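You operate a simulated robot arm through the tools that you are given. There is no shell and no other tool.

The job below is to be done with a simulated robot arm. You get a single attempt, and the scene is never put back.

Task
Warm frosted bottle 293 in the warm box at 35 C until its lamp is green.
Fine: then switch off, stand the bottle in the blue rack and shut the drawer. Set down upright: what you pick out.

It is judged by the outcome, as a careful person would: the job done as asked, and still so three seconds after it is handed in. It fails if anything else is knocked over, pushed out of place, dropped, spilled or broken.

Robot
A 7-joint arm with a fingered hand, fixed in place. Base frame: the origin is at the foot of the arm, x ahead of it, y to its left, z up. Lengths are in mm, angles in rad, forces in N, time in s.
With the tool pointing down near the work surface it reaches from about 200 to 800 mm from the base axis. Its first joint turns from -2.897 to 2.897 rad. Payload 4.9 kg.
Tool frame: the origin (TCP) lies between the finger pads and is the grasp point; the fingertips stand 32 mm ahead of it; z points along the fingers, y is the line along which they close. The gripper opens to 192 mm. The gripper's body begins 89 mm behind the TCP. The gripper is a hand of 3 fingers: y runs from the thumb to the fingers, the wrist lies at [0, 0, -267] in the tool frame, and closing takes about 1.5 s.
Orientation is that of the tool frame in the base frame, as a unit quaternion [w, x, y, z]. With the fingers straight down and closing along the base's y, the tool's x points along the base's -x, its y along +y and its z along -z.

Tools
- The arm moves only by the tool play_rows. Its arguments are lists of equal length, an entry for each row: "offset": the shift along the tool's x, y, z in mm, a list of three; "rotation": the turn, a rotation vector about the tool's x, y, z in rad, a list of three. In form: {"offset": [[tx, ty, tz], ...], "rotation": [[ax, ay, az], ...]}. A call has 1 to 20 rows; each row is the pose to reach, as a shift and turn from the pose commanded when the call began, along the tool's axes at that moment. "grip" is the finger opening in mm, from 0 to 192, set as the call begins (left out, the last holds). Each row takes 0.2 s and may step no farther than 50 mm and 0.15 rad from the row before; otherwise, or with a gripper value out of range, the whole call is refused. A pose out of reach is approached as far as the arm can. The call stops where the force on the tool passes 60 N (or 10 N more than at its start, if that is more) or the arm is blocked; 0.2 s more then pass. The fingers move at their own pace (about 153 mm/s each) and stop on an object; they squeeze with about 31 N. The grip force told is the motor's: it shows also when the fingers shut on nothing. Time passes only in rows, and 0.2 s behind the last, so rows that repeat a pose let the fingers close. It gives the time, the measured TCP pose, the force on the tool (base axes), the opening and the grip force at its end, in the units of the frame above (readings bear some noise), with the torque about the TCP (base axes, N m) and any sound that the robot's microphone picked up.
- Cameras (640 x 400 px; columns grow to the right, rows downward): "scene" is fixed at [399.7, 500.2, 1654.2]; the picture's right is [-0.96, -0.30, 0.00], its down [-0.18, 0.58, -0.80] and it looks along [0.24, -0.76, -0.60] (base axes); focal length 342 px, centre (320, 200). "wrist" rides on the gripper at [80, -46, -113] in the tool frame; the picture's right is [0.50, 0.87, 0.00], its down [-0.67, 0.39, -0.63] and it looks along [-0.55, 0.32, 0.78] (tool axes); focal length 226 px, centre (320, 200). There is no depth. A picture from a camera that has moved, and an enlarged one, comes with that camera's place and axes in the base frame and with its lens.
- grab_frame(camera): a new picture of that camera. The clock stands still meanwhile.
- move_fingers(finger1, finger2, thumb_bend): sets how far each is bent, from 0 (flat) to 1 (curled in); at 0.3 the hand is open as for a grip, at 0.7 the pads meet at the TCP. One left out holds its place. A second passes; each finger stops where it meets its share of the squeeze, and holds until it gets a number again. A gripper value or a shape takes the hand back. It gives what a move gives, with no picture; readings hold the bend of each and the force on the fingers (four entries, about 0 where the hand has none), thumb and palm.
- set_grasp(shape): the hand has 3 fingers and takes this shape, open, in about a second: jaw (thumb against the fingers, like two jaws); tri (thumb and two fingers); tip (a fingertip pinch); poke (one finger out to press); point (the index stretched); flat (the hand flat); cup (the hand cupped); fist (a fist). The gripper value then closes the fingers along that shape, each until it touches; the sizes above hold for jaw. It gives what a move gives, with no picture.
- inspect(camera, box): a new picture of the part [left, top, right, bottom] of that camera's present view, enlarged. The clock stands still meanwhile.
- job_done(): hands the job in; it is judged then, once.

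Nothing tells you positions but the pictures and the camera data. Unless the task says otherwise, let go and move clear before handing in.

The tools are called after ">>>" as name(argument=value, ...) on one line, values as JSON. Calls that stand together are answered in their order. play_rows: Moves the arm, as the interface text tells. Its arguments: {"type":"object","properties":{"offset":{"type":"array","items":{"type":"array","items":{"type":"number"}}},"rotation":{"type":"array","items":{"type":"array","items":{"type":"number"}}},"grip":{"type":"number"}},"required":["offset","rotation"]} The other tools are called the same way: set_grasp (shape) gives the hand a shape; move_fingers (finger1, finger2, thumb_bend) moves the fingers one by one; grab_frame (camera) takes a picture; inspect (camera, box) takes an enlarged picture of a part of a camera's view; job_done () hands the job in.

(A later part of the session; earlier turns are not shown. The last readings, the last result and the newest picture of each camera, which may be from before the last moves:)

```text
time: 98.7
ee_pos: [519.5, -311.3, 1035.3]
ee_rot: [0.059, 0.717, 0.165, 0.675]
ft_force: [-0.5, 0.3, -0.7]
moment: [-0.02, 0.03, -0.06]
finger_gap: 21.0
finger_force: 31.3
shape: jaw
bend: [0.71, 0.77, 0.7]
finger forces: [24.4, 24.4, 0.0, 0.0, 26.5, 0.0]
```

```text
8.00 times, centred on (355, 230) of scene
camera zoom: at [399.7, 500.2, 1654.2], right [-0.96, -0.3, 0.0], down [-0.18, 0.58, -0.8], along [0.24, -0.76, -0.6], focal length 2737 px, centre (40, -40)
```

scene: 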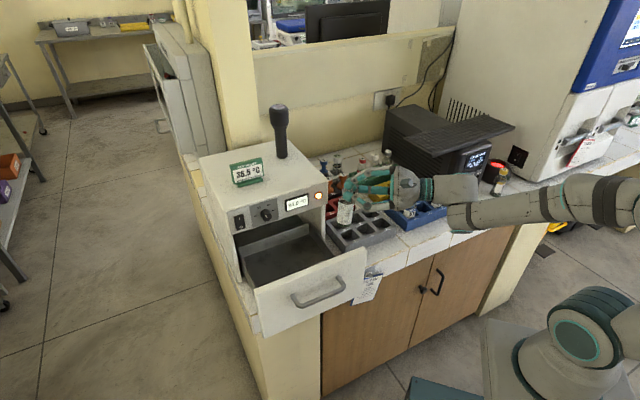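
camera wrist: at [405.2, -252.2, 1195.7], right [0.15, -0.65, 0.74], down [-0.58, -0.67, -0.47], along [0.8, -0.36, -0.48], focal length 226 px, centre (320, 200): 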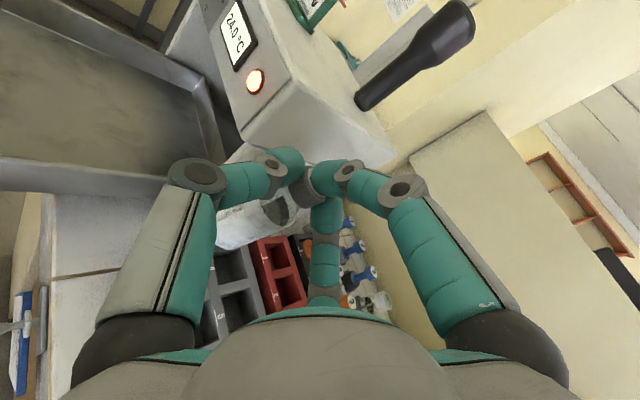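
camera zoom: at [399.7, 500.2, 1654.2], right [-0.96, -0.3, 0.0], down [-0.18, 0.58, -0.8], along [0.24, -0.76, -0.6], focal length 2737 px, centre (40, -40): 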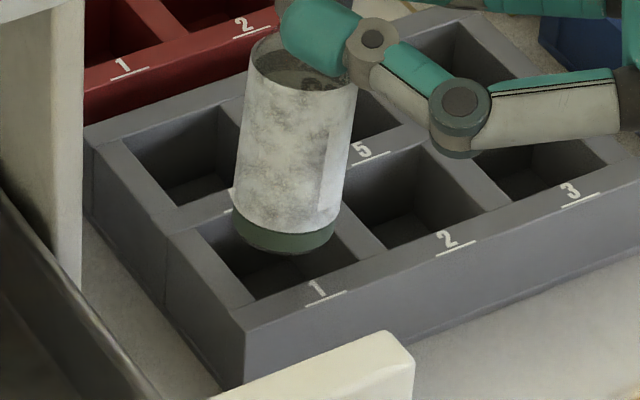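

>>> play_rows(offset=[[-0.1, -0.6, -3.5], [-4.9, -2.1, -3]], rotation=[[0, 0, 0], [0, 0, 0]])

>>> inspect(camera="scene", box=[330, 205, 380, 255])

>>> inspect(camera="wrist", box=[150, 130, 350, 330])

```text
time: 99.3
ee_pos: [516.3, -310.4, 1030.6]
ee_rot: [0.059, 0.716, 0.167, 0.675]
ft_force: [-0.2, -0.8, -1.1]
moment: [0.03, 0.0, 0.0]
finger_gap: 21.2
finger_force: 30.8
shape: jaw
bend: [0.71, 0.77, 0.7]
finger forces: [24.4, 24.4, 0.1, 0.1, 26.5, 0.0]
```

```text
8.00 times, centred on (355, 230) of scene
camera zoom: at [399.7, 500.2, 1654.2], right [-0.96, -0.3, 0.0], down [-0.18, 0.58, -0.8], along [0.24, -0.76, -0.6], focal length 2737 px, centre (40, -40)
```

zoom: 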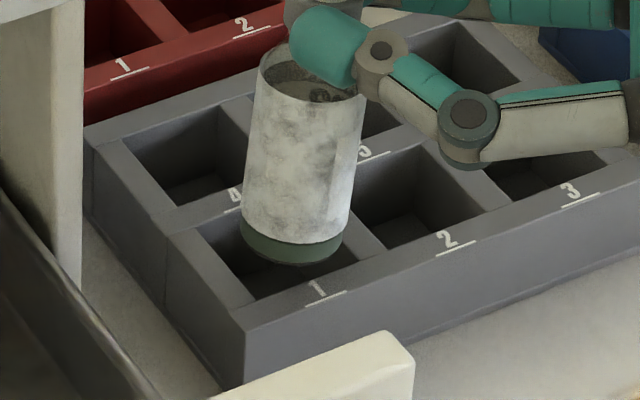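

```text
2.00 times, centred on (250, 230) of wrist
camera zoom: at [401.5, -258.4, 1100.5], right [0.15, -0.65, 0.74], down [-0.58, -0.67, -0.47], along [0.8, -0.36, -0.48], focal length 452 px, centre (460, 140)
```

zoom: 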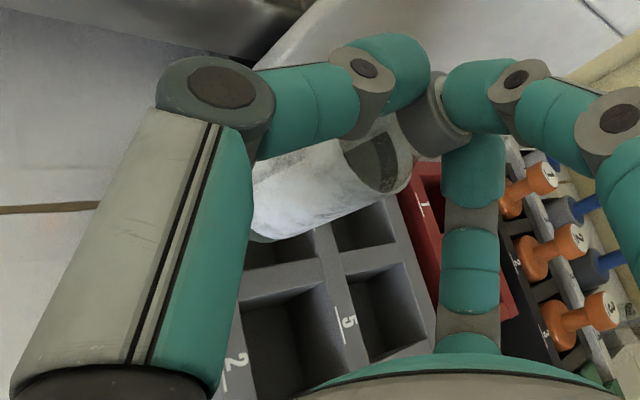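

>>> play_rows(offset=[[-1.6, 4.7, -0.7], [-4.4, 3.8, -0.5]], rotation=[[0, 0, 0], [0, 0, 0]])

>>> inspect(camera="scene", box=[330, 205, 380, 255])

```text
time: 99.9
ee_pos: [516.5, -316.2, 1026.9]
ee_rot: [0.059, 0.716, 0.166, 0.675]
ft_force: [0.8, -0.8, -0.3]
moment: [0.02, 0.06, -0.03]
finger_gap: 21.0
finger_force: 31.1
shape: jaw
bend: [0.71, 0.77, 0.7]
finger forces: [24.4, 24.5, 0.0, 0.0, 26.5, 0.1]
```

```text
8.00 times, centred on (355, 230) of scene
camera zoom: at [399.7, 500.2, 1654.2], right [-0.96, -0.3, 0.0], down [-0.18, 0.58, -0.8], along [0.24, -0.76, -0.6], focal length 2737 px, centre (40, -40)
```

zoom: 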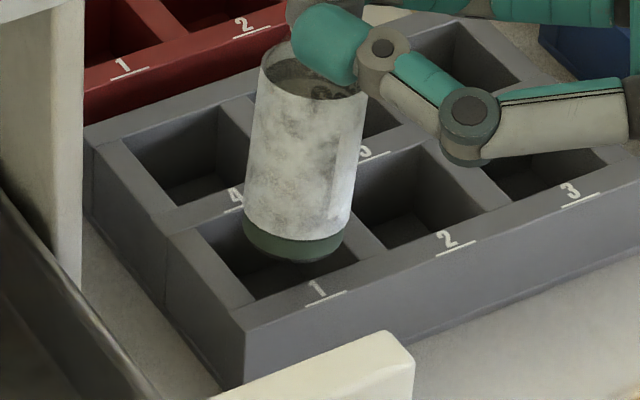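

>>> play_rows(offset=[[-2.8, -0.9, 0.3], [-5.7, -1.8, 0.5], [-8.5, -2.8, 0.8]], rotation=[[0, 0, 0], [0, 0, 0], [0, 0, 0]])

>>> inspect(camera="scene", box=[330, 205, 380, 255])

```text
time: 100.7
ee_pos: [516.8, -316.5, 1017.9]
ee_rot: [0.057, 0.717, 0.166, 0.675]
ft_force: [0.2, -1.2, -0.9]
moment: [0.0, -0.04, -0.02]
finger_gap: 21.1
finger_force: 31.3
shape: jaw
bend: [0.71, 0.77, 0.7]
finger forces: [24.4, 24.4, 0.0, 0.0, 26.5, 0.1]
```

```text
8.00 times, centred on (355, 230) of scene
camera zoom: at [399.7, 500.2, 1654.2], right [-0.96, -0.3, 0.0], down [-0.18, 0.58, -0.8], along [0.24, -0.76, -0.6], focal length 2737 px, centre (40, -40)
```

zoom: 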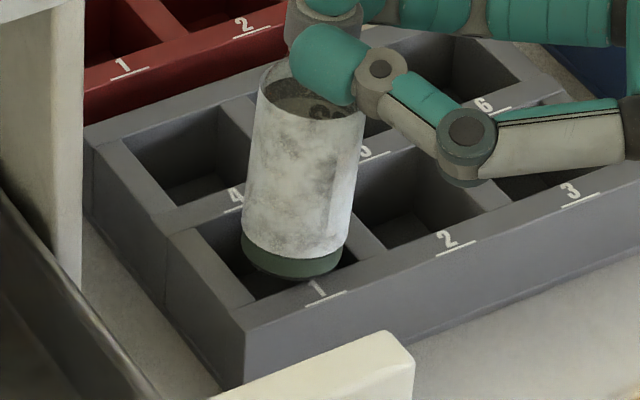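

>>> play_rows(offset=[[-2.8, -0.9, 0.3], [-5.7, -1.8, 0.5]], rotation=[[0, 0, 0], [0, 0, 0]])

>>> inspect(camera="scene", box=[330, 205, 380, 255])

```text
time: 101.3
ee_pos: [518.0, -316.7, 1015.7]
ee_rot: [0.06, 0.714, 0.167, 0.677]
ft_force: [1.2, -0.3, 13.3]
moment: [0.22, -0.27, -0.05]
finger_gap: 21.0
finger_force: 30.7
shape: jaw
bend: [0.71, 0.77, 0.7]
finger forces: [29.9, 24.4, 0.0, 0.0, 28.0, 0.0]
```

```text
8.00 times, centred on (355, 230) of scene
camera zoom: at [399.7, 500.2, 1654.2], right [-0.96, -0.3, 0.0], down [-0.18, 0.58, -0.8], along [0.24, -0.76, -0.6], focal length 2737 px, centre (40, -40)
```

zoom: 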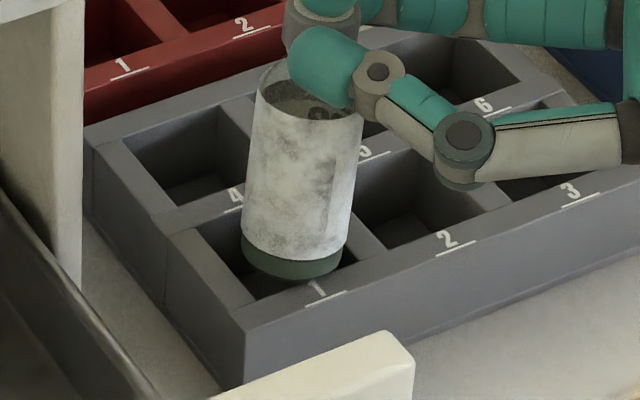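

Contact: the foot touched the rack's wall. From this I get the true geometry: the bottle leans about 14° (foot toward the camera). I'll raise it a little and roll the hand to make it vertical.

>>> play_rows(offset=[[9.5, 3.1, -0.8], [19, 6.1, -1.7], [19, 6.1, -1.7], [19, 6.1, -1.7]], rotation=[[0, 0, 0], [-0.003, -0.0133, -0.0822], [-0.006, -0.0267, -0.1643], [-0.009, -0.04, -0.2465]])

>>> inspect(camera="scene", box=[320, 180, 400, 260])

>>> inspect(camera="wrist", box=[150, 130, 350, 330])

```text
time: 102.3
ee_pos: [518.1, -316.0, 1031.0]
ee_rot: [0.147, 0.704, 0.249, 0.649]
ft_force: [0.4, 0.2, -0.9]
moment: [0.0, 0.0, 0.02]
finger_gap: 21.0
finger_force: 31.0
shape: jaw
bend: [0.71, 0.77, 0.7]
finger forces: [24.4, 24.0, 0.0, 0.1, 26.3, 0.0]
```

```text
5.00 times, centred on (360, 220) of scene
camera zoom: at [399.7, 500.2, 1654.2], right [-0.96, -0.3, 0.0], down [-0.18, 0.58, -0.8], along [0.24, -0.76, -0.6], focal length 1711 px, centre (120, 100)
```

zoom: 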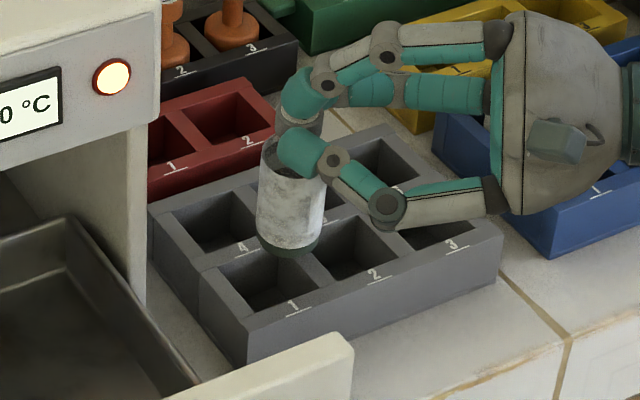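

```text
2.00 times, centred on (250, 230) of wrist
camera zoom: at [402.3, -247.2, 1086.7], right [0.16, -0.45, 0.88], down [-0.58, -0.76, -0.29], along [0.8, -0.47, -0.38], focal length 452 px, centre (460, 140)
```

zoom: 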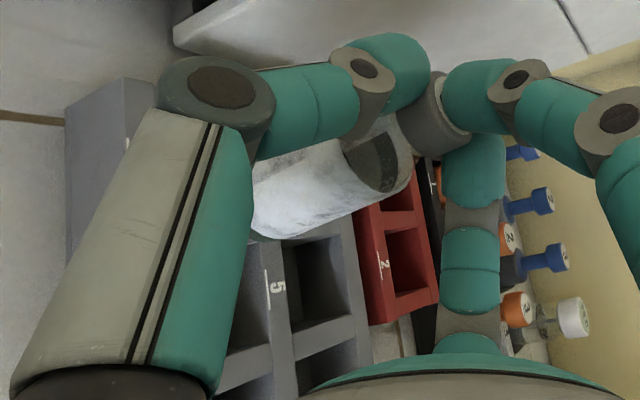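

The bottle now is vertical (predicted and observed foot positions agree within a pixel). I'll shift it over slot 1's centre and lower to the slot's rim level.

>>> play_rows(offset=[[5.1, -7.6, 2.3], [10.3, -15.3, 4.7], [4.4, -19, 5.5]], rotation=[[0, 0, 0], [0, 0, 0], [0, 0, 0]])

>>> inspect(camera="scene", box=[330, 205, 380, 255])

```text
time: 103.1
ee_pos: [520.2, -296.9, 1025.4]
ee_rot: [0.148, 0.704, 0.248, 0.649]
ft_force: [0.0, -0.2, -1.0]
moment: [0.0, 0.03, -0.01]
finger_gap: 20.9
finger_force: 30.9
shape: jaw
bend: [0.71, 0.77, 0.7]
finger forces: [24.4, 23.9, 0.0, 0.1, 26.3, 0.0]
```

```text
8.00 times, centred on (355, 230) of scene
camera zoom: at [399.7, 500.2, 1654.2], right [-0.96, -0.3, 0.0], down [-0.18, 0.58, -0.8], along [0.24, -0.76, -0.6], focal length 2737 px, centre (40, -40)
```

zoom: 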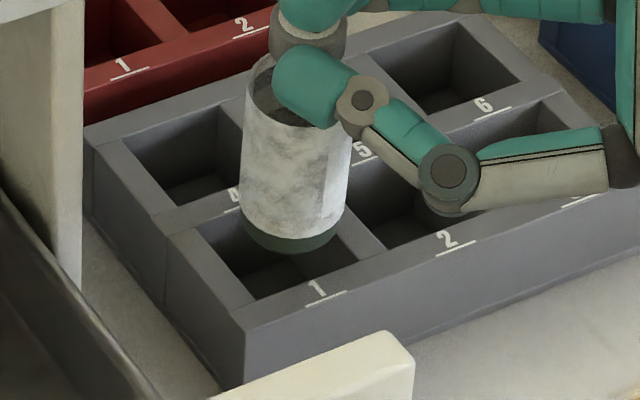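

>>> play_rows(offset=[[-1.6, 2.5, -0.3], [-5, 0.4, 0.1], [-8.3, -1.7, 0.6]], rotation=[[0, 0, 0], [0, 0, 0], [0, 0, 0]])

>>> inspect(camera="scene", box=[330, 205, 380, 255])

```text
time: 103.9
ee_pos: [519.9, -300.3, 1017.9]
ee_rot: [0.148, 0.703, 0.25, 0.649]
ft_force: [0.2, 0.1, -0.9]
moment: [-0.02, 0.0, 0.01]
finger_gap: 21.0
finger_force: 30.6
shape: jaw
bend: [0.71, 0.77, 0.7]
finger forces: [24.4, 23.9, 0.0, 0.0, 26.3, 0.1]
```

```text
8.00 times, centred on (355, 230) of scene
camera zoom: at [399.7, 500.2, 1654.2], right [-0.96, -0.3, 0.0], down [-0.18, 0.58, -0.8], along [0.24, -0.76, -0.6], focal length 2737 px, centre (40, -40)
```

zoom: 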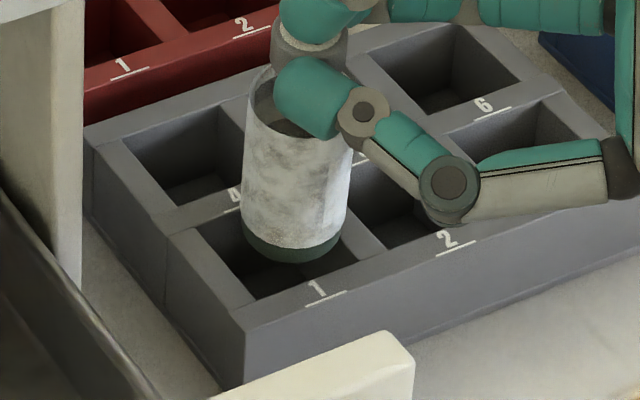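

>>> play_rows(offset=[[-1.6, 2.5, -0.3], [-4.1, 0.9, 0], [-6.6, -0.7, 0.4]], rotation=[[0, 0, 0], [0, 0, 0], [0, 0, 0]])

>>> inspect(camera="scene", box=[330, 205, 380, 255])

```text
time: 104.7
ee_pos: [521.7, -302.5, 1015.6]
ee_rot: [0.15, 0.701, 0.25, 0.651]
ft_force: [1.6, 4.6, 20.7]
moment: [0.27, -0.43, 0.06]
finger_gap: 20.8
finger_force: 31.2
shape: jaw
bend: [0.71, 0.77, 0.7]
finger forces: [31.7, 24.0, 0.0, 0.1, 28.5, 0.0]
```

```text
8.00 times, centred on (355, 230) of scene
camera zoom: at [399.7, 500.2, 1654.2], right [-0.96, -0.3, 0.0], down [-0.18, 0.58, -0.8], along [0.24, -0.76, -0.6], focal length 2737 px, centre (40, -40)
```

zoom: 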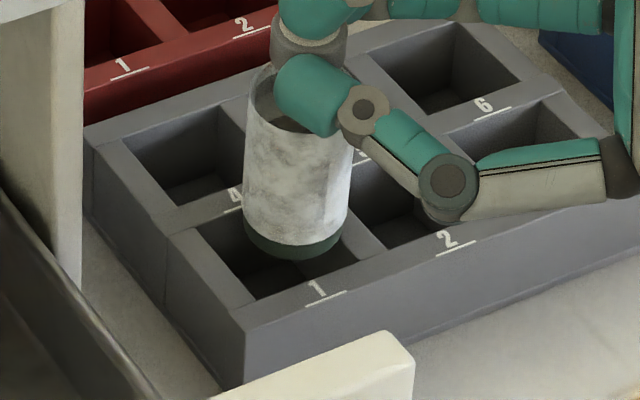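

Contact again although the foot looks centred in the scene view. I'll raise slightly and use the wrist camera to see which edge is in the way.

>>> play_rows(offset=[[4.2, 2.7, -0.6]], rotation=[[0, 0, 0]])

>>> grab_frame(camera="wrist")

>>> inspect(camera="wrist", box=[170, 140, 310, 280])

>>> grab_frame(camera="scene")

```text
time: 105.1
ee_pos: [519.9, -303.2, 1015.7]
ee_rot: [0.146, 0.704, 0.248, 0.649]
ft_force: [1.0, 2.9, 13.2]
moment: [0.2, -0.26, 0.03]
finger_gap: 20.9
finger_force: 30.9
shape: jaw
bend: [0.71, 0.77, 0.7]
finger forces: [28.9, 23.6, 0.1, 0.0, 27.3, 0.1]
```

```text
taken
camera wrist: at [404.3, -234.7, 1071.0], right [0.15, -0.45, 0.88], down [-0.58, -0.76, -0.29], along [0.8, -0.47, -0.38], focal length 226 px, centre (320, 200)
```

wrist: 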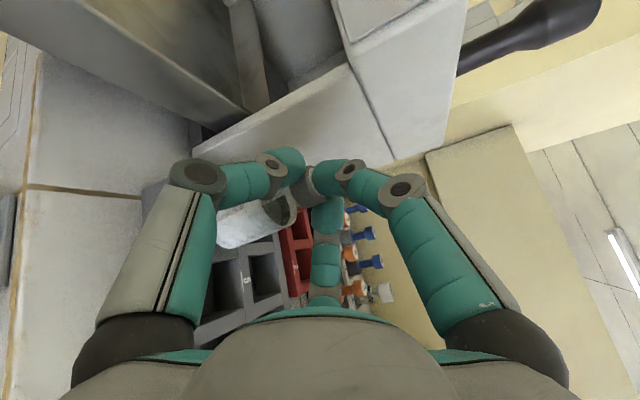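

```text
2.86 times, centred on (240, 210) of wrist
camera zoom: at [404.3, -234.7, 1071.0], right [0.15, -0.45, 0.88], down [-0.58, -0.76, -0.29], along [0.8, -0.47, -0.38], focal length 646 px, centre (549, 171)
```

zoom: 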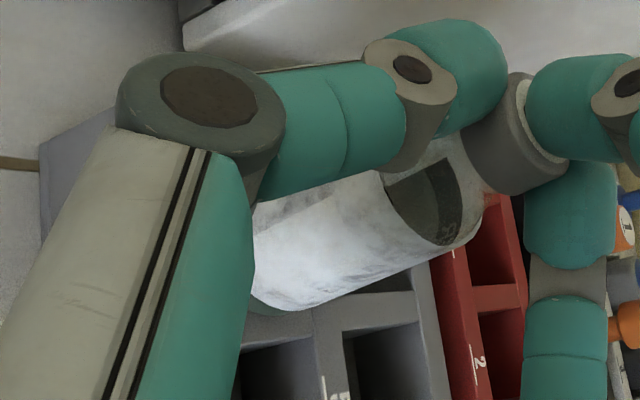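

```text
taken
```

scene: 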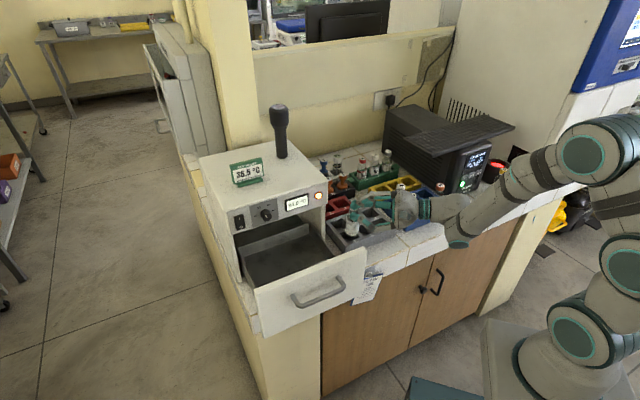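

The wrist view shows the foot is about 5 mm too far toward the divider of slots 1 and 2. I'll lift 4 mm, shift +6 mm in y, and lower again.

>>> play_rows(offset=[[3.4, 2.1, -0.5], [6.6, -2.9, 0.9], [4.1, -4.5, 1.2], [1.6, -6.1, 1.6], [-0.9, -7.7, 1.9]], rotation=[[0, 0, 0], [0, 0, 0], [0, 0, 0], [0, 0, 0], [0, 0, 0]])

>>> inspect(camera="scene", box=[330, 205, 380, 255])

>>> inspect(camera="wrist", box=[170, 140, 310, 280])

```text
time: 106.3
ee_pos: [522.1, -297.3, 1014.7]
ee_rot: [0.148, 0.701, 0.251, 0.651]
ft_force: [1.3, 4.2, 16.2]
moment: [0.25, -0.33, 0.07]
finger_gap: 21.1
finger_force: 31.0
shape: jaw
bend: [0.71, 0.77, 0.7]
finger forces: [30.8, 23.9, 0.0, 0.1, 29.2, 0.0]
```

```text
8.00 times, centred on (355, 230) of scene
camera zoom: at [399.7, 500.2, 1654.2], right [-0.96, -0.3, 0.0], down [-0.18, 0.58, -0.8], along [0.24, -0.76, -0.6], focal length 2737 px, centre (40, -40)
```

zoom: 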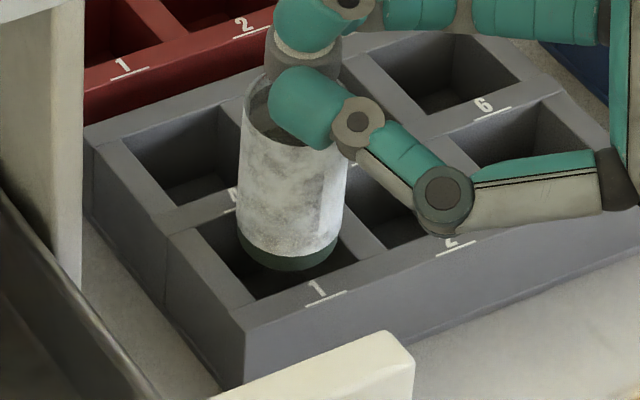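

```text
2.86 times, centred on (240, 210) of wrist
camera zoom: at [405.5, -228.8, 1068.7], right [0.15, -0.45, 0.88], down [-0.58, -0.76, -0.29], along [0.8, -0.47, -0.37], focal length 646 px, centre (549, 171)
```

zoom: 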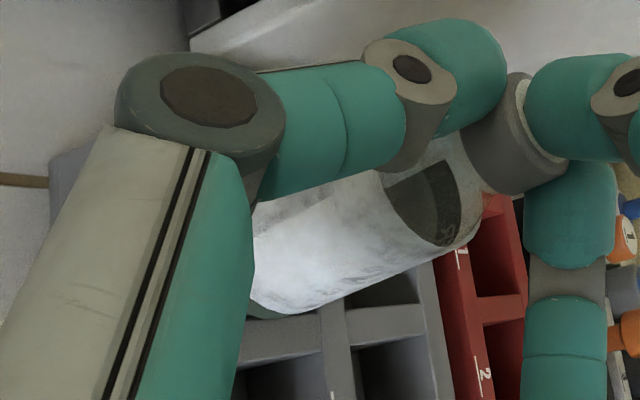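

The contact stays on the divider toward slot 2, so I'll lift slightly, shift 7 mm further along the bench (+e) and lower again.

>>> play_rows(offset=[[4.2, 2.7, -0.6], [7.1, -0.7, 4.9], [4.6, -2.3, 5.2], [2, -3.9, 5.6], [-0.5, -5.5, 5.9]], rotation=[[0, 0, 0], [0, 0, 0], [0, 0, 0], [0, 0, 0], [0, 0, 0]])

>>> inspect(camera="scene", box=[330, 205, 380, 255])

>>> inspect(camera="wrist", box=[170, 140, 310, 280])

```text
time: 107.5
ee_pos: [525.7, -292.9, 1007.7]
ee_rot: [0.147, 0.704, 0.248, 0.649]
ft_force: [0.0, -0.3, -1.0]
moment: [-0.03, -0.01, -0.02]
finger_gap: 20.9
finger_force: 31.0
shape: jaw
bend: [0.71, 0.77, 0.7]
finger forces: [24.8, 24.0, 0.1, 0.1, 26.7, 0.0]
```

```text
8.00 times, centred on (355, 230) of scene
camera zoom: at [399.7, 500.2, 1654.2], right [-0.96, -0.3, 0.0], down [-0.18, 0.58, -0.8], along [0.24, -0.76, -0.6], focal length 2737 px, centre (40, -40)
```

zoom: 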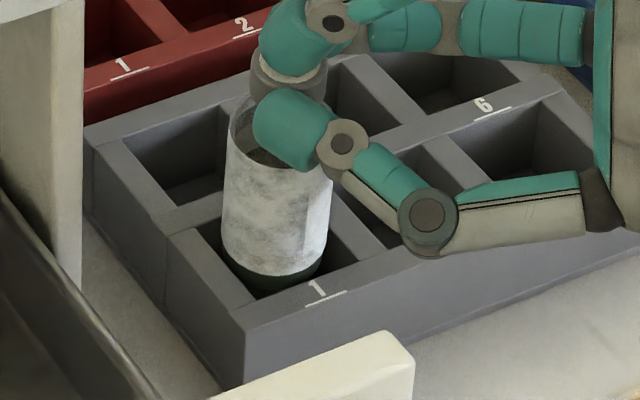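

```text
2.86 times, centred on (240, 210) of wrist
camera zoom: at [410.2, -223.7, 1062.2], right [0.15, -0.45, 0.88], down [-0.58, -0.76, -0.29], along [0.8, -0.47, -0.38], focal length 646 px, centre (549, 171)
```

zoom: 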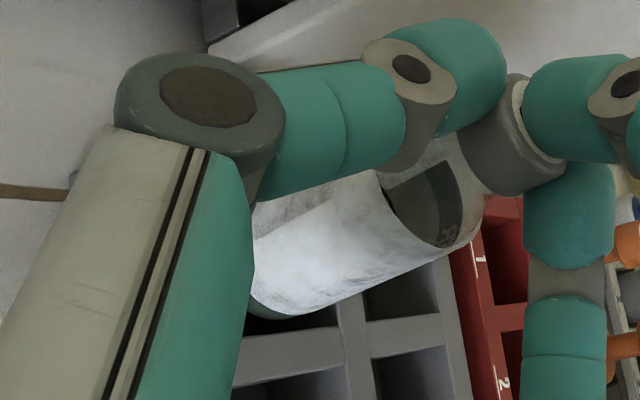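

No contact force now: the foot has entered the slot. I'll keep lowering gently.

>>> play_rows(offset=[[-3.4, -2.1, 0.5], [-6.7, -4.2, 0.9], [-10.1, -6.4, 1.4], [-13.4, -8.5, 1.8], [-16.8, -10.6, 2.3]], rotation=[[0, 0, 0], [0, 0, 0], [0, 0, 0], [0, 0, 0], [0, 0, 0]])

>>> inspect(camera="scene", box=[330, 205, 380, 255])

```text
time: 108.7
ee_pos: [525.5, -292.3, 986.6]
ee_rot: [0.148, 0.704, 0.248, 0.649]
ft_force: [-0.3, 0.5, -1.0]
moment: [0.07, 0.05, 0.01]
finger_gap: 21.0
finger_force: 31.2
shape: jaw
bend: [0.71, 0.77, 0.7]
finger forces: [24.0, 25.1, 0.1, 0.1, 27.7, 0.0]
```

```text
8.00 times, centred on (355, 230) of scene
camera zoom: at [399.7, 500.2, 1654.2], right [-0.96, -0.3, 0.0], down [-0.18, 0.58, -0.8], along [0.24, -0.76, -0.6], focal length 2737 px, centre (40, -40)
```

zoom: 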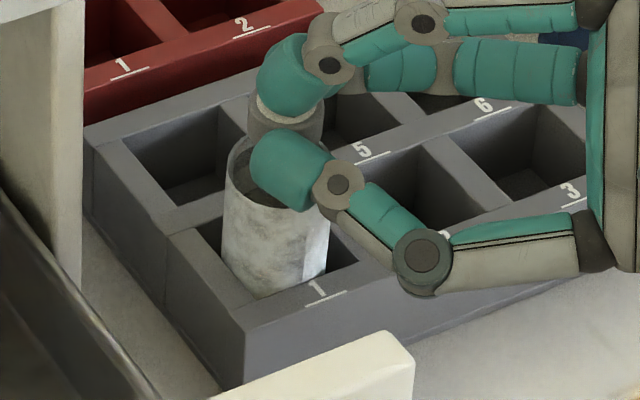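

>>> play_rows(offset=[[-2.1, -1.3, 0.3], [-4.2, -2.7, 0.6]], rotation=[[0, 0, 0], [0, 0, 0]])

>>> play_rows(offset=[[-1.7, -1.1, 0.2], [-3.4, -2.1, 0.5]], rotation=[[0, 0, 0], [0, 0, 0]])

```text
time: 109.3
ee_pos: [524.8, -291.3, 981.8]
ee_rot: [0.147, 0.704, 0.249, 0.649]
ft_force: [-0.4, -0.3, -2.3]
moment: [0.07, 0.11, 0.0]
finger_gap: 20.8
finger_force: 31.1
shape: jaw
bend: [0.71, 0.77, 0.7]
finger forces: [23.5, 25.8, 0.0, 0.0, 28.2, 0.1]
```

```text
time: 109.9
ee_pos: [525.7, -291.8, 979.2]
ee_rot: [0.149, 0.703, 0.247, 0.65]
ft_force: [-0.3, 0.5, 1.3]
moment: [0.09, 0.0, -0.02]
finger_gap: 20.9
finger_force: 30.9
shape: jaw
bend: [0.71, 0.77, 0.7]
finger forces: [25.2, 26.1, 0.0, 0.0, 28.3, 0.1]
```

The foot has reached the slot floor (load changed sign). I'll open the hand and back straight off.

>>> play_rows(offset=[[-0.8, -0.5, 0.1], [-0.8, -0.5, 0.1], [-0.8, -0.5, 0.1], [-0.8, -0.5, 0.1]], rotation=[[0, 0, 0], [0, 0, 0], [0, 0, 0], [0, 0, 0]], grip=70)

>>> inspect(camera="scene", box=[320, 180, 400, 260])

>>> grab_frame(camera="wrist")

```text
time: 110.9
ee_pos: [526.1, -292.0, 978.2]
ee_rot: [0.148, 0.704, 0.248, 0.649]
ft_force: [-0.3, -0.1, -1.2]
moment: [-0.02, -0.02, -0.01]
finger_gap: 69.6
finger_force: 0.1
shape: jaw
bend: [0.44, 0.44, 0.7]
finger forces: [0.0, 0.0, 0.0, 0.1, 0.0, 0.1]
```

```text
5.00 times, centred on (360, 220) of scene
camera zoom: at [399.7, 500.2, 1654.2], right [-0.96, -0.3, 0.0], down [-0.18, 0.58, -0.8], along [0.24, -0.76, -0.6], focal length 1711 px, centre (120, 100)
```

zoom: 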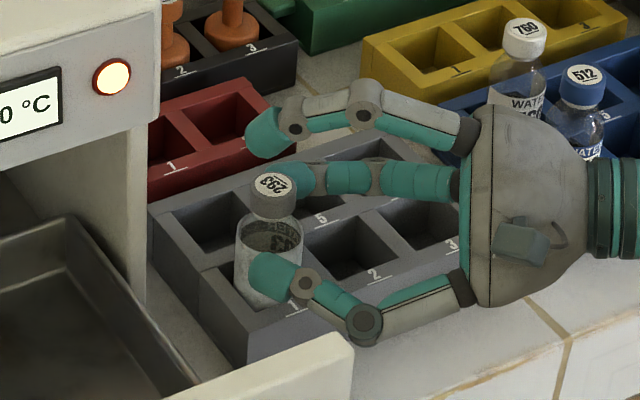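

```text
taken
camera wrist: at [410.5, -223.7, 1032.3], right [0.15, -0.45, 0.88], down [-0.58, -0.76, -0.29], along [0.8, -0.47, -0.38], focal length 226 px, centre (320, 200)
```

wrist: 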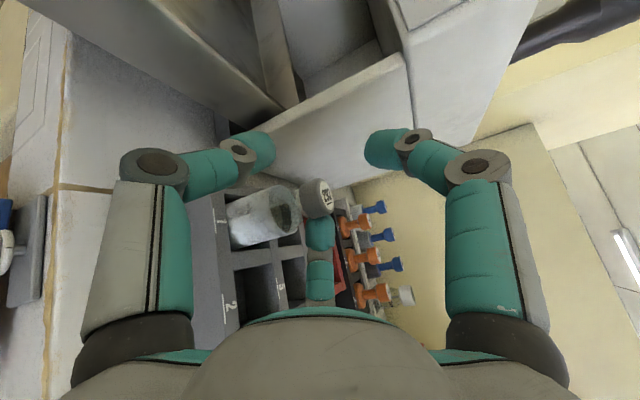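

Bottle 293 stands upright in grey slot 1. I'll open a bit more and back the hand out along its own axis.

>>> play_rows(offset=[[0, 0, 0], [0, 0, -10], [0, 0, -30], [0, 0, -55], [0, 0, -80], [0, 0, -105]], rotation=[[0, 0, 0], [0, 0, 0], [0, 0, 0], [0, 0, 0], [0, 0, 0], [0, 0, 0]], grip=85)

>>> grab_frame(camera="scene")

>>> inspect(camera="scene", box=[310, 160, 450, 270])

```text
time: 112.3
ee_pos: [420.8, -304.2, 990.4]
ee_rot: [0.148, 0.704, 0.248, 0.649]
ft_force: [-1.0, -0.6, 0.6]
moment: [0.01, 0.0, 0.0]
finger_gap: 84.7
finger_force: 0.1
shape: jaw
bend: [0.39, 0.39, 0.7]
finger forces: [0.1, 0.0, 0.1, 0.0, 0.0, 0.0]
```

```text
taken
```

scene: 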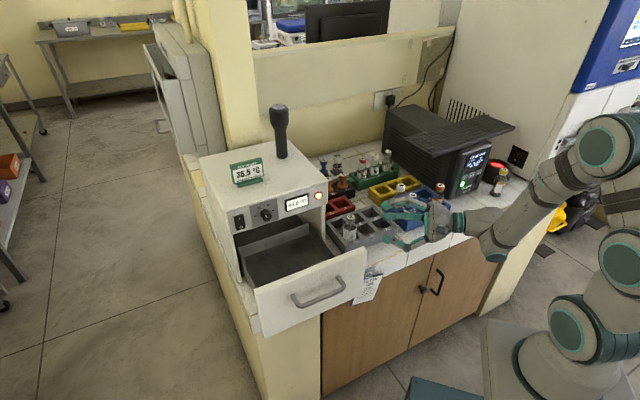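

```text
3.64 times, centred on (380, 215) of scene
camera zoom: at [399.7, 500.2, 1654.2], right [-0.96, -0.3, 0.0], down [-0.18, 0.58, -0.8], along [0.24, -0.76, -0.6], focal length 1244 px, centre (102, 146)
```

zoom: 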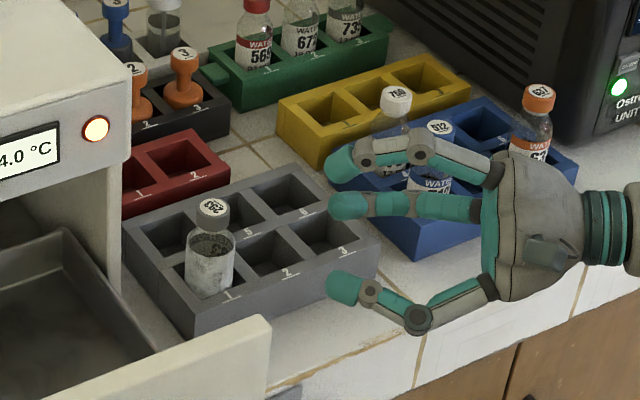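

All clear. Now I'll raise the hand and turn it to point straight down over grey slot 1 for a clean three-finger grip on the cap.

>>> play_rows(offset=[[33.6, 21.2, -4.6], [67.3, 42.4, -9.2], [100.9, 63.6, -13.8]], rotation=[[0, 0, 0], [0, 0, 0], [0, 0, 0]])

>>> play_rows(offset=[[0.6, 1.7, 12.7], [1.3, 3.5, 25.3], [1.9, 5.2, 38], [2.5, 6.9, 50.6], [3.2, 8.7, 63.3], [3.8, 10.4, 75.9], [4.4, 12.1, 88.6], [5, 13.8, 101.2], [5.7, 15.6, 113.9], [6.3, 17.3, 126.5]], rotation=[[0.0841, -0.1189, -0.0086], [0.1682, -0.2379, -0.0172], [0.2523, -0.3568, -0.0259], [0.3364, -0.4758, -0.0345], [0.4205, -0.5947, -0.0431], [0.5046, -0.7136, -0.0517], [0.5887, -0.8326, -0.0603], [0.6728, -0.9515, -0.069], [0.7569, -1.0705, -0.0776], [0.841, -1.1894, -0.0862]])

>>> grab_frame(camera="wrist")

>>> grab_frame(camera="scene")

```text
time: 113.1
ee_pos: [421.5, -304.5, 1109.4]
ee_rot: [0.146, 0.704, 0.249, 0.649]
ft_force: [-0.2, 1.2, 0.1]
moment: [0.04, 0.01, 0.0]
finger_gap: 84.7
finger_force: 0.1
shape: jaw
bend: [0.39, 0.39, 0.7]
finger forces: [0.0, 0.0, 0.0, 0.0, 0.0, 0.1]
```

```text
time: 115.3
ee_pos: [511.5, -316.3, 1080.9]
ee_rot: [-0.023, 0.913, 0.385, 0.13]
ft_force: [-0.4, -0.6, 0.4]
moment: [0.03, -0.03, -0.01]
finger_gap: 85.1
finger_force: 0.1
shape: jaw
bend: [0.39, 0.39, 0.7]
finger forces: [0.0, 0.0, 0.0, 0.1, 0.0, 0.0]
out of reach, approached as far as the arm can: row 8, 9, 10
```

```text
taken
camera wrist: at [507.8, -245.3, 1205.6], right [0.95, -0.26, 0.18], down [-0.31, -0.83, 0.46], along [0.03, -0.49, -0.87], focal length 226 px, centre (320, 200)
```

wrist: 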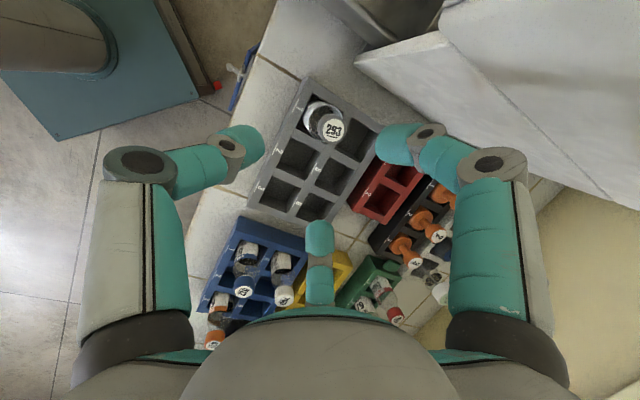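

```text
taken
```

scene: 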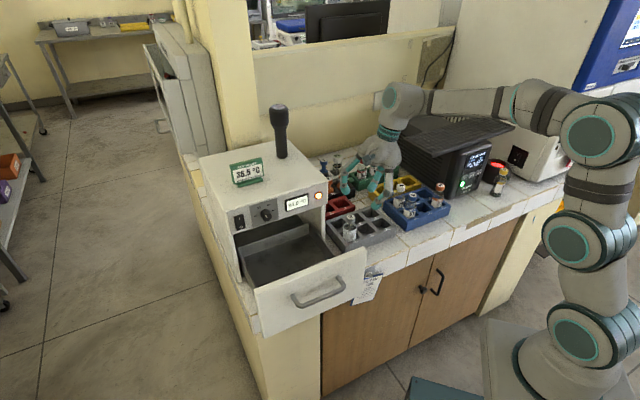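

The arm stopped ~15° short of vertical. The bottle stands upright in grey slot 1 as seen in the wrist view. I'll try to finish the tilt at this spot, a little higher.

>>> play_rows(offset=[[5.1, 1.2, -19.3], [10.2, 2.3, -38.5]], rotation=[[0.0294, -0.1291, 0], [0.0587, -0.2582, 0]])

>>> grab_frame(camera="scene")

```text
time: 115.9
ee_pos: [499.1, -315.5, 1097.7]
ee_rot: [-0.032, 0.914, 0.383, 0.129]
ft_force: [0.4, -1.0, 0.1]
moment: [0.0, -0.01, -0.01]
finger_gap: 85.0
finger_force: 0.1
shape: jaw
bend: [0.39, 0.39, 0.7]
finger forces: [0.1, 0.1, 0.1, 0.0, 0.1, 0.1]
out of reach, approached as far as the arm can: row 1, 2
```

```text
taken
```

scene: 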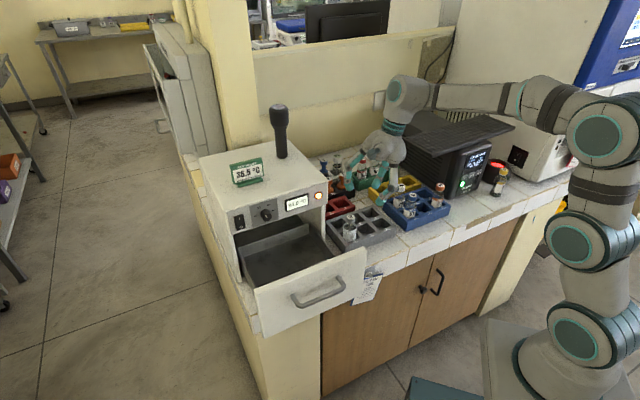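

>>> play_rows(offset=[[0, 0, -10], [0, 0, -20], [0, 0, -30], [0, 0, -40]], rotation=[[0, 0, -0.14], [0, 0, -0.28], [0, 0, -0.42], [0, 0, -0.56]])

```text
time: 116.9
ee_pos: [491.2, -321.8, 1135.8]
ee_rot: [0.005, 0.771, 0.622, 0.137]
ft_force: [0.2, -0.8, -0.2]
moment: [-0.02, 0.03, 0.02]
finger_gap: 85.1
finger_force: 0.1
shape: jaw
bend: [0.39, 0.39, 0.7]
finger forces: [0.0, 0.0, 0.0, 0.0, 0.0, 0.0]
```

>>> play_rows(offset=[[0, 0, 0], [0, 0, 0]], rotation=[[0.0902, -0.1038, 0], [0.1804, -0.2076, 0]])

```text
time: 117.5
ee_pos: [491.8, -320.8, 1133.6]
ee_rot: [0.005, 0.772, 0.621, 0.136]
ft_force: [0.5, -0.6, -0.2]
moment: [0.02, 0.0, -0.05]
finger_gap: 85.2
finger_force: 0.2
shape: jaw
bend: [0.39, 0.39, 0.7]
finger forces: [0.0, 0.0, 0.0, 0.0, 0.0, 0.0]
out of reach, approached as far as the arm can: row 1, 2
```

The arm is in a twisted wrist configuration that can't reach vertical. I'll retrace the same path backwards (horizontal, then facing the wall, then down) to unwind it, staying above everything.

>>> play_rows(offset=[[3.9, 0.3, -0.8], [7.9, 0.5, -1.6], [11.8, 0.8, -2.5], [15.7, 1, -3.3], [19.7, 1.3, -4.1], [23.6, 1.6, -4.9], [27.5, 1.8, -5.7], [31.4, 2.1, -6.6], [35.4, 2.3, -7.4], [39.3, 2.6, -8.2]], rotation=[[-0.0956, 0.0848, 0.0684], [-0.1912, 0.1695, 0.1367], [-0.2868, 0.2543, 0.2051], [-0.3824, 0.339, 0.2734], [-0.478, 0.4238, 0.3418], [-0.5736, 0.5086, 0.4102], [-0.6692, 0.5933, 0.4785], [-0.7648, 0.6781, 0.5469], [-0.8604, 0.7628, 0.6152], [-0.956, 0.8476, 0.6836]])

>>> play_rows(offset=[[0, 0, 0], [0, 0, 0], [0, 0, 0], [0, 0, 0], [0, 0, 0], [0, 0, 0], [0, 0, 0]], rotation=[[-0.1134, -0.0747, 0.0294], [-0.2268, -0.1495, 0.0588], [-0.3402, -0.2242, 0.0882], [-0.4536, -0.299, 0.1177], [-0.567, -0.3737, 0.1471], [-0.6804, -0.4485, 0.1765], [-0.7938, -0.5232, 0.2059]])

>>> grab_frame(camera="scene")

```text
time: 119.7
ee_pos: [498.6, -286.1, 1152.1]
ee_rot: [0.057, 0.716, 0.166, 0.675]
ft_force: [-0.9, -0.2, 0.1]
moment: [-0.02, -0.01, 0.0]
finger_gap: 85.1
finger_force: 0.1
shape: jaw
bend: [0.39, 0.39, 0.7]
finger forces: [0.0, 0.0, 0.1, 0.0, 0.1, 0.1]
```

```text
time: 121.5
ee_pos: [508.1, -299.7, 1176.6]
ee_rot: [0.358, 0.789, -0.103, 0.489]
ft_force: [0.3, -0.5, 0.7]
moment: [0.0, 0.02, 0.01]
finger_gap: 85.3
finger_force: 0.2
shape: jaw
bend: [0.39, 0.39, 0.7]
finger forces: [0.1, 0.0, 0.1, 0.0, 0.0, 0.0]
stopped in row 7: the arm was blocked; the commanded pose is now the measured one
```

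```text
taken
```

scene: 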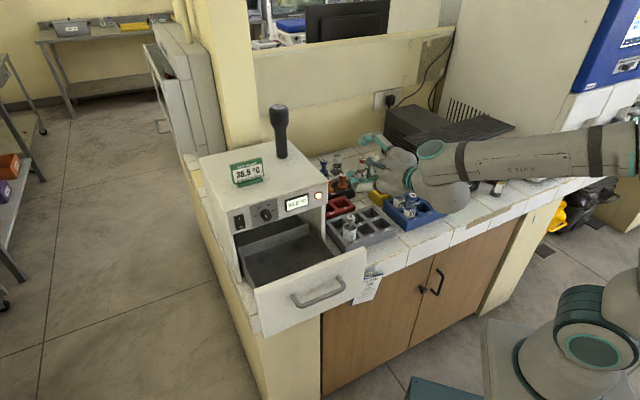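

>>> play_rows(offset=[[0, 0, 0], [0, 0, 0], [0, 0, 0], [0, 0, 0], [0, 0, 0], [0, 0, 0], [0, 0, 0], [0, 0, 0], [0, 0, 0]], rotation=[[0.0696, -0.1268, 0], [0.1392, -0.2535, 0], [0.2088, -0.3803, 0], [0.2784, -0.507, 0], [0.348, -0.6338, 0], [0.4176, -0.7605, 0], [0.4872, -0.8873, 0], [0.5568, -1.014, 0], [0.6264, -1.1408, 0]])

>>> grab_frame(camera="scene")

>>> grab_frame(camera="wrist")

```text
time: 123.5
ee_pos: [508.7, -299.0, 1176.2]
ee_rot: [0.129, 0.982, -0.127, -0.055]
ft_force: [-1.0, 0.1, 2.9]
moment: [0.04, -0.12, 0.02]
finger_gap: 85.2
finger_force: 0.0
shape: jaw
bend: [0.39, 0.39, 0.7]
finger forces: [0.0, 0.0, 0.0, 0.0, 0.0, 0.0]
out of reach, approached as far as the arm can: row 4, 5, 6, 7, 8, 9
```

```text
taken
```

scene: 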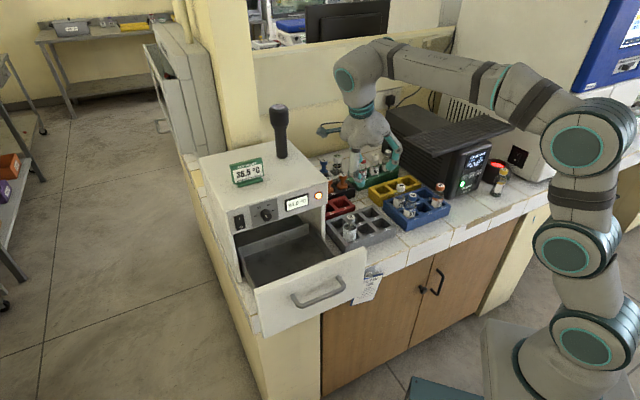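

```text
taken
camera wrist: at [613.3, -249.6, 1265.5], right [0.28, -0.94, 0.2], down [-0.65, -0.03, 0.76], along [-0.71, -0.34, -0.62], focal length 226 px, centre (320, 200)
```

wrist: 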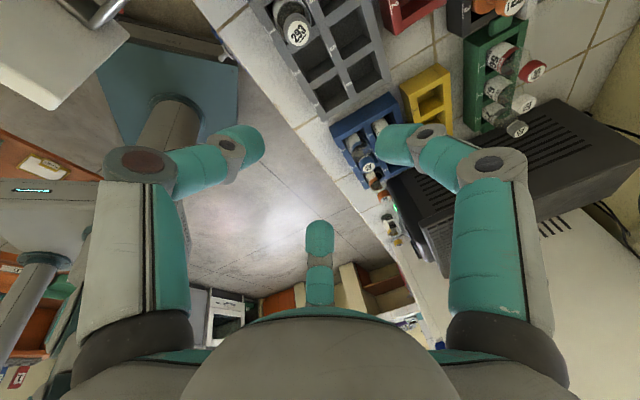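

The wrist is still in a poor branch. I'll go up to the open starting area, where there is nothing around, and restore the starting wrist posture from there.

>>> play_rows(offset=[[-23.7, -11.8, -29.8], [-47.4, -23.6, -59.5], [-71, -35.4, -89.3], [-94.7, -47.2, -119], [-118.4, -59, -148.8]], rotation=[[0, 0, 0], [0, 0, 0], [0, 0, 0], [0, 0, 0], [0, 0, 0]])

>>> grab_frame(camera="scene")

```text
time: 124.7
ee_pos: [428.0, -176.3, 1312.4]
ee_rot: [0.128, 0.982, -0.127, -0.056]
ft_force: [-0.7, 0.6, -1.1]
moment: [-0.03, 0.05, 0.01]
finger_gap: 85.2
finger_force: 0.0
shape: jaw
bend: [0.39, 0.39, 0.7]
finger forces: [0.1, 0.1, 0.0, 0.0, 0.1, 0.1]
```

```text
taken
```

scene: 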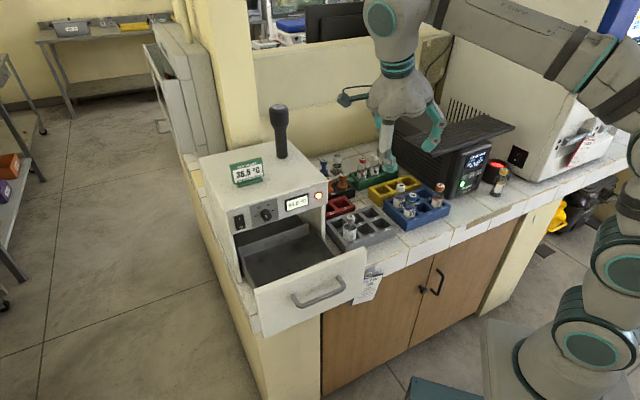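

>>> play_rows(offset=[[0, 0, 0], [0, 0, 0], [0, 0, 0]], rotation=[[0.09, 0.0254, 0], [0.18, 0.0508, 0], [0.271, 0.0762, 0]])

```text
time: 125.5
ee_pos: [427.5, -176.9, 1312.3]
ee_rot: [0.129, 0.982, -0.128, -0.055]
ft_force: [-0.2, -0.1, -0.3]
moment: [0.0, 0.01, -0.01]
finger_gap: 85.0
finger_force: 0.1
shape: jaw
bend: [0.39, 0.39, 0.7]
finger forces: [0.0, 0.1, 0.0, 0.0, 0.1, 0.0]
out of reach, approached as far as the arm can: row 1, 2, 3
```

>>> play_rows(offset=[[0, 0, 0], [0, 0, 0], [0, 0, 0], [0, 0, 0], [0, 0, 0], [0, 0, 0], [0, 0, 0], [0, 0, 0], [0, 0, 0], [0, 0, 0]], rotation=[[0, 0, -0.14], [0, 0, -0.28], [0, 0, -0.42], [0, 0, -0.56], [0, 0, -0.7], [0, 0, -0.84], [0, 0, -0.98], [0, 0, -1.12], [0, 0, -1.26], [0, 0, -1.4]])

```text
time: 127.7
ee_pos: [440.7, -118.9, 1294.8]
ee_rot: [0.073, 0.84, 0.523, -0.123]
ft_force: [-7.3, 1.5, 12.3]
moment: [0.16, -0.9, 0.26]
finger_gap: 85.1
finger_force: 0.1
shape: jaw
bend: [0.39, 0.39, 0.7]
finger forces: [0.0, 0.0, 0.1, 0.1, 0.0, 0.1]
out of reach, approached as far as the arm can: row 9, 10
```

>>> play_rows(offset=[[0, 0, 0], [0, 0, 0], [0, 0, 0]], rotation=[[0, 0, 0], [0, 0, 0], [0, 0, 0]])

>>> grab_frame(camera="scene")

```text
time: 128.5
ee_pos: [443.0, -120.3, 1290.1]
ee_rot: [0.068, 0.84, 0.523, -0.127]
ft_force: [-0.6, 0.0, -0.5]
moment: [-0.03, -0.02, -0.03]
finger_gap: 85.3
finger_force: 0.1
shape: jaw
bend: [0.39, 0.39, 0.7]
finger forces: [0.0, 0.0, 0.0, 0.1, 0.0, 0.0]
```

```text
taken
```

scene: 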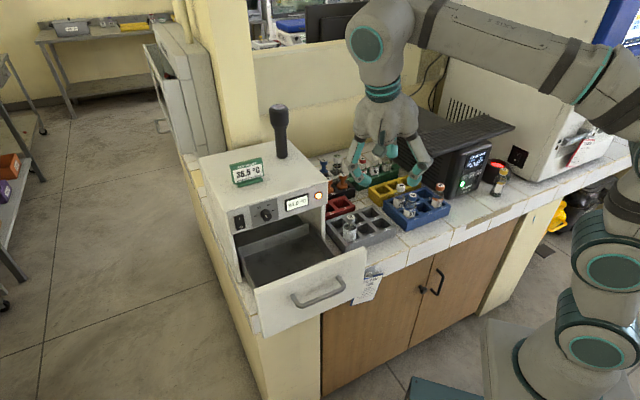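

>>> play_rows(offset=[[0, 0, 0], [0, 0, 0], [0, 0, 0]], rotation=[[-0.0063, 0.0964, 0], [-0.0126, 0.1927, 0], [-0.0189, 0.2891, 0]])

```text
time: 129.3
ee_pos: [444.2, -116.5, 1292.1]
ee_rot: [0.07, 0.839, 0.526, -0.12]
ft_force: [0.2, -0.4, -0.5]
moment: [-0.03, 0.01, 0.0]
finger_gap: 85.1
finger_force: 0.1
shape: jaw
bend: [0.39, 0.39, 0.7]
finger forces: [0.0, 0.0, 0.0, 0.0, 0.0, 0.0]
out of reach, approached as far as the arm can: row 1, 2, 3
```

The wrist is in a flipped branch with one joint at its stop. I'll unflip it up here in free space: swing the hand forward until it's in line with the forearm, over the top, round the left side, and back down.

>>> play_rows(offset=[[2.9, 18.1, -19], [5.8, 36.2, -38], [8.7, 54.2, -57], [11.6, 72.3, -76], [14.5, 90.4, -95], [17.5, 108.5, -114.1], [20.4, 126.5, -133.1], [23.3, 144.6, -152.1], [26.2, 162.7, -171.1], [29.1, 180.8, -190.1], [32, 198.8, -209.1], [34.9, 216.9, -228.1]], rotation=[[-0.133, 0.0366, 0], [-0.266, 0.0732, 0], [-0.399, 0.1099, 0], [-0.532, 0.1465, 0], [-0.665, 0.1831, 0], [-0.798, 0.2197, 0], [-0.931, 0.2563, 0], [-1.064, 0.2929, 0], [-1.197, 0.3296, 0], [-1.33, 0.3662, 0], [-1.463, 0.4028, 0], [-1.596, 0.4394, 0]])

>>> grab_frame(camera="scene")

```text
time: 131.9
ee_pos: [671.6, -121.8, 1445.5]
ee_rot: [0.583, 0.556, 0.452, 0.384]
ft_force: [-0.8, -4.6, -0.6]
moment: [-0.14, -0.17, 0.44]
finger_gap: 85.0
finger_force: 0.0
shape: jaw
bend: [0.39, 0.39, 0.7]
finger forces: [0.1, 0.0, 0.1, 0.0, 0.1, 0.0]
out of reach, approached as far as the arm can: row 1, 2, 3, 4, 5, 6, 7, 8, 9, 10, 11, 12
```

```text
taken
```

scene: 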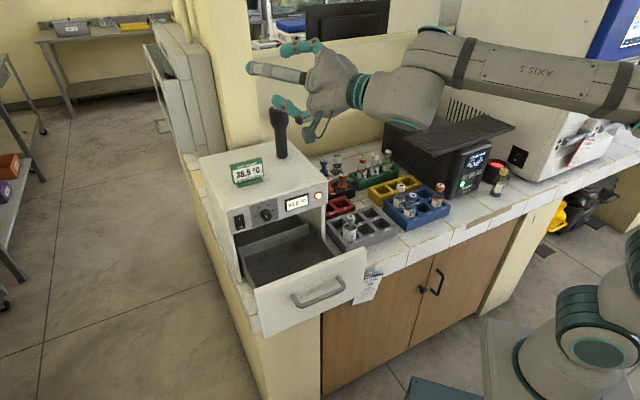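

The hand is now in line with the forearm. Next I'll tilt it up past alignment.

>>> play_rows(offset=[[0, 38, -3], [0, 75, -11], [0, 110, -24], [0, 143, -42], [0, 172, -63]], rotation=[[-0.14, 0, 0], [-0.28, 0, 0], [-0.42, 0, 0], [-0.56, 0, 0], [-0.7, 0, 0]])

>>> grab_frame(camera="scene")

```text
time: 133.1
ee_pos: [618.1, -113.9, 1675.5]
ee_rot: [0.694, 0.321, 0.268, 0.586]
ft_force: [-1.9, 0.1, 2.4]
moment: [0.03, 0.3, 0.03]
finger_gap: 85.4
finger_force: 0.0
shape: jaw
bend: [0.39, 0.39, 0.7]
finger forces: [0.0, 0.0, 0.0, 0.0, 0.0, 0.1]
out of reach, approached as far as the arm can: row 1
```

```text
taken
```

scene: 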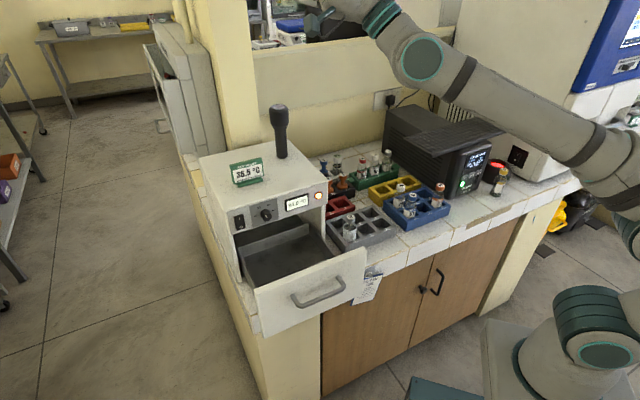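

>>> play_rows(offset=[[0, 38, -4], [0, 76, -13], [0, 112, -24.4]], rotation=[[-0.144, 0, 0], [-0.288, 0, 0], [-0.43, 0, 0]])

>>> grab_frame(camera="scene")

```text
time: 133.9
ee_pos: [533.1, -99.1, 1741.5]
ee_rot: [0.746, 0.168, 0.14, 0.629]
ft_force: [-0.8, -0.5, -0.4]
moment: [0.01, 0.01, 0.02]
finger_gap: 85.2
finger_force: 0.2
shape: jaw
bend: [0.39, 0.39, 0.7]
finger forces: [0.0, 0.0, 0.0, 0.1, 0.1, 0.0]
```

```text
taken
```

scene: 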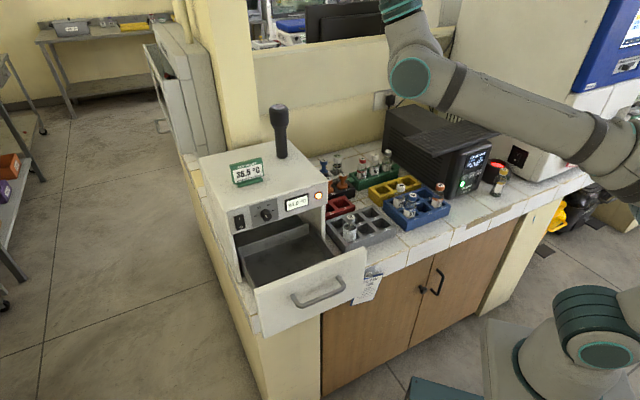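

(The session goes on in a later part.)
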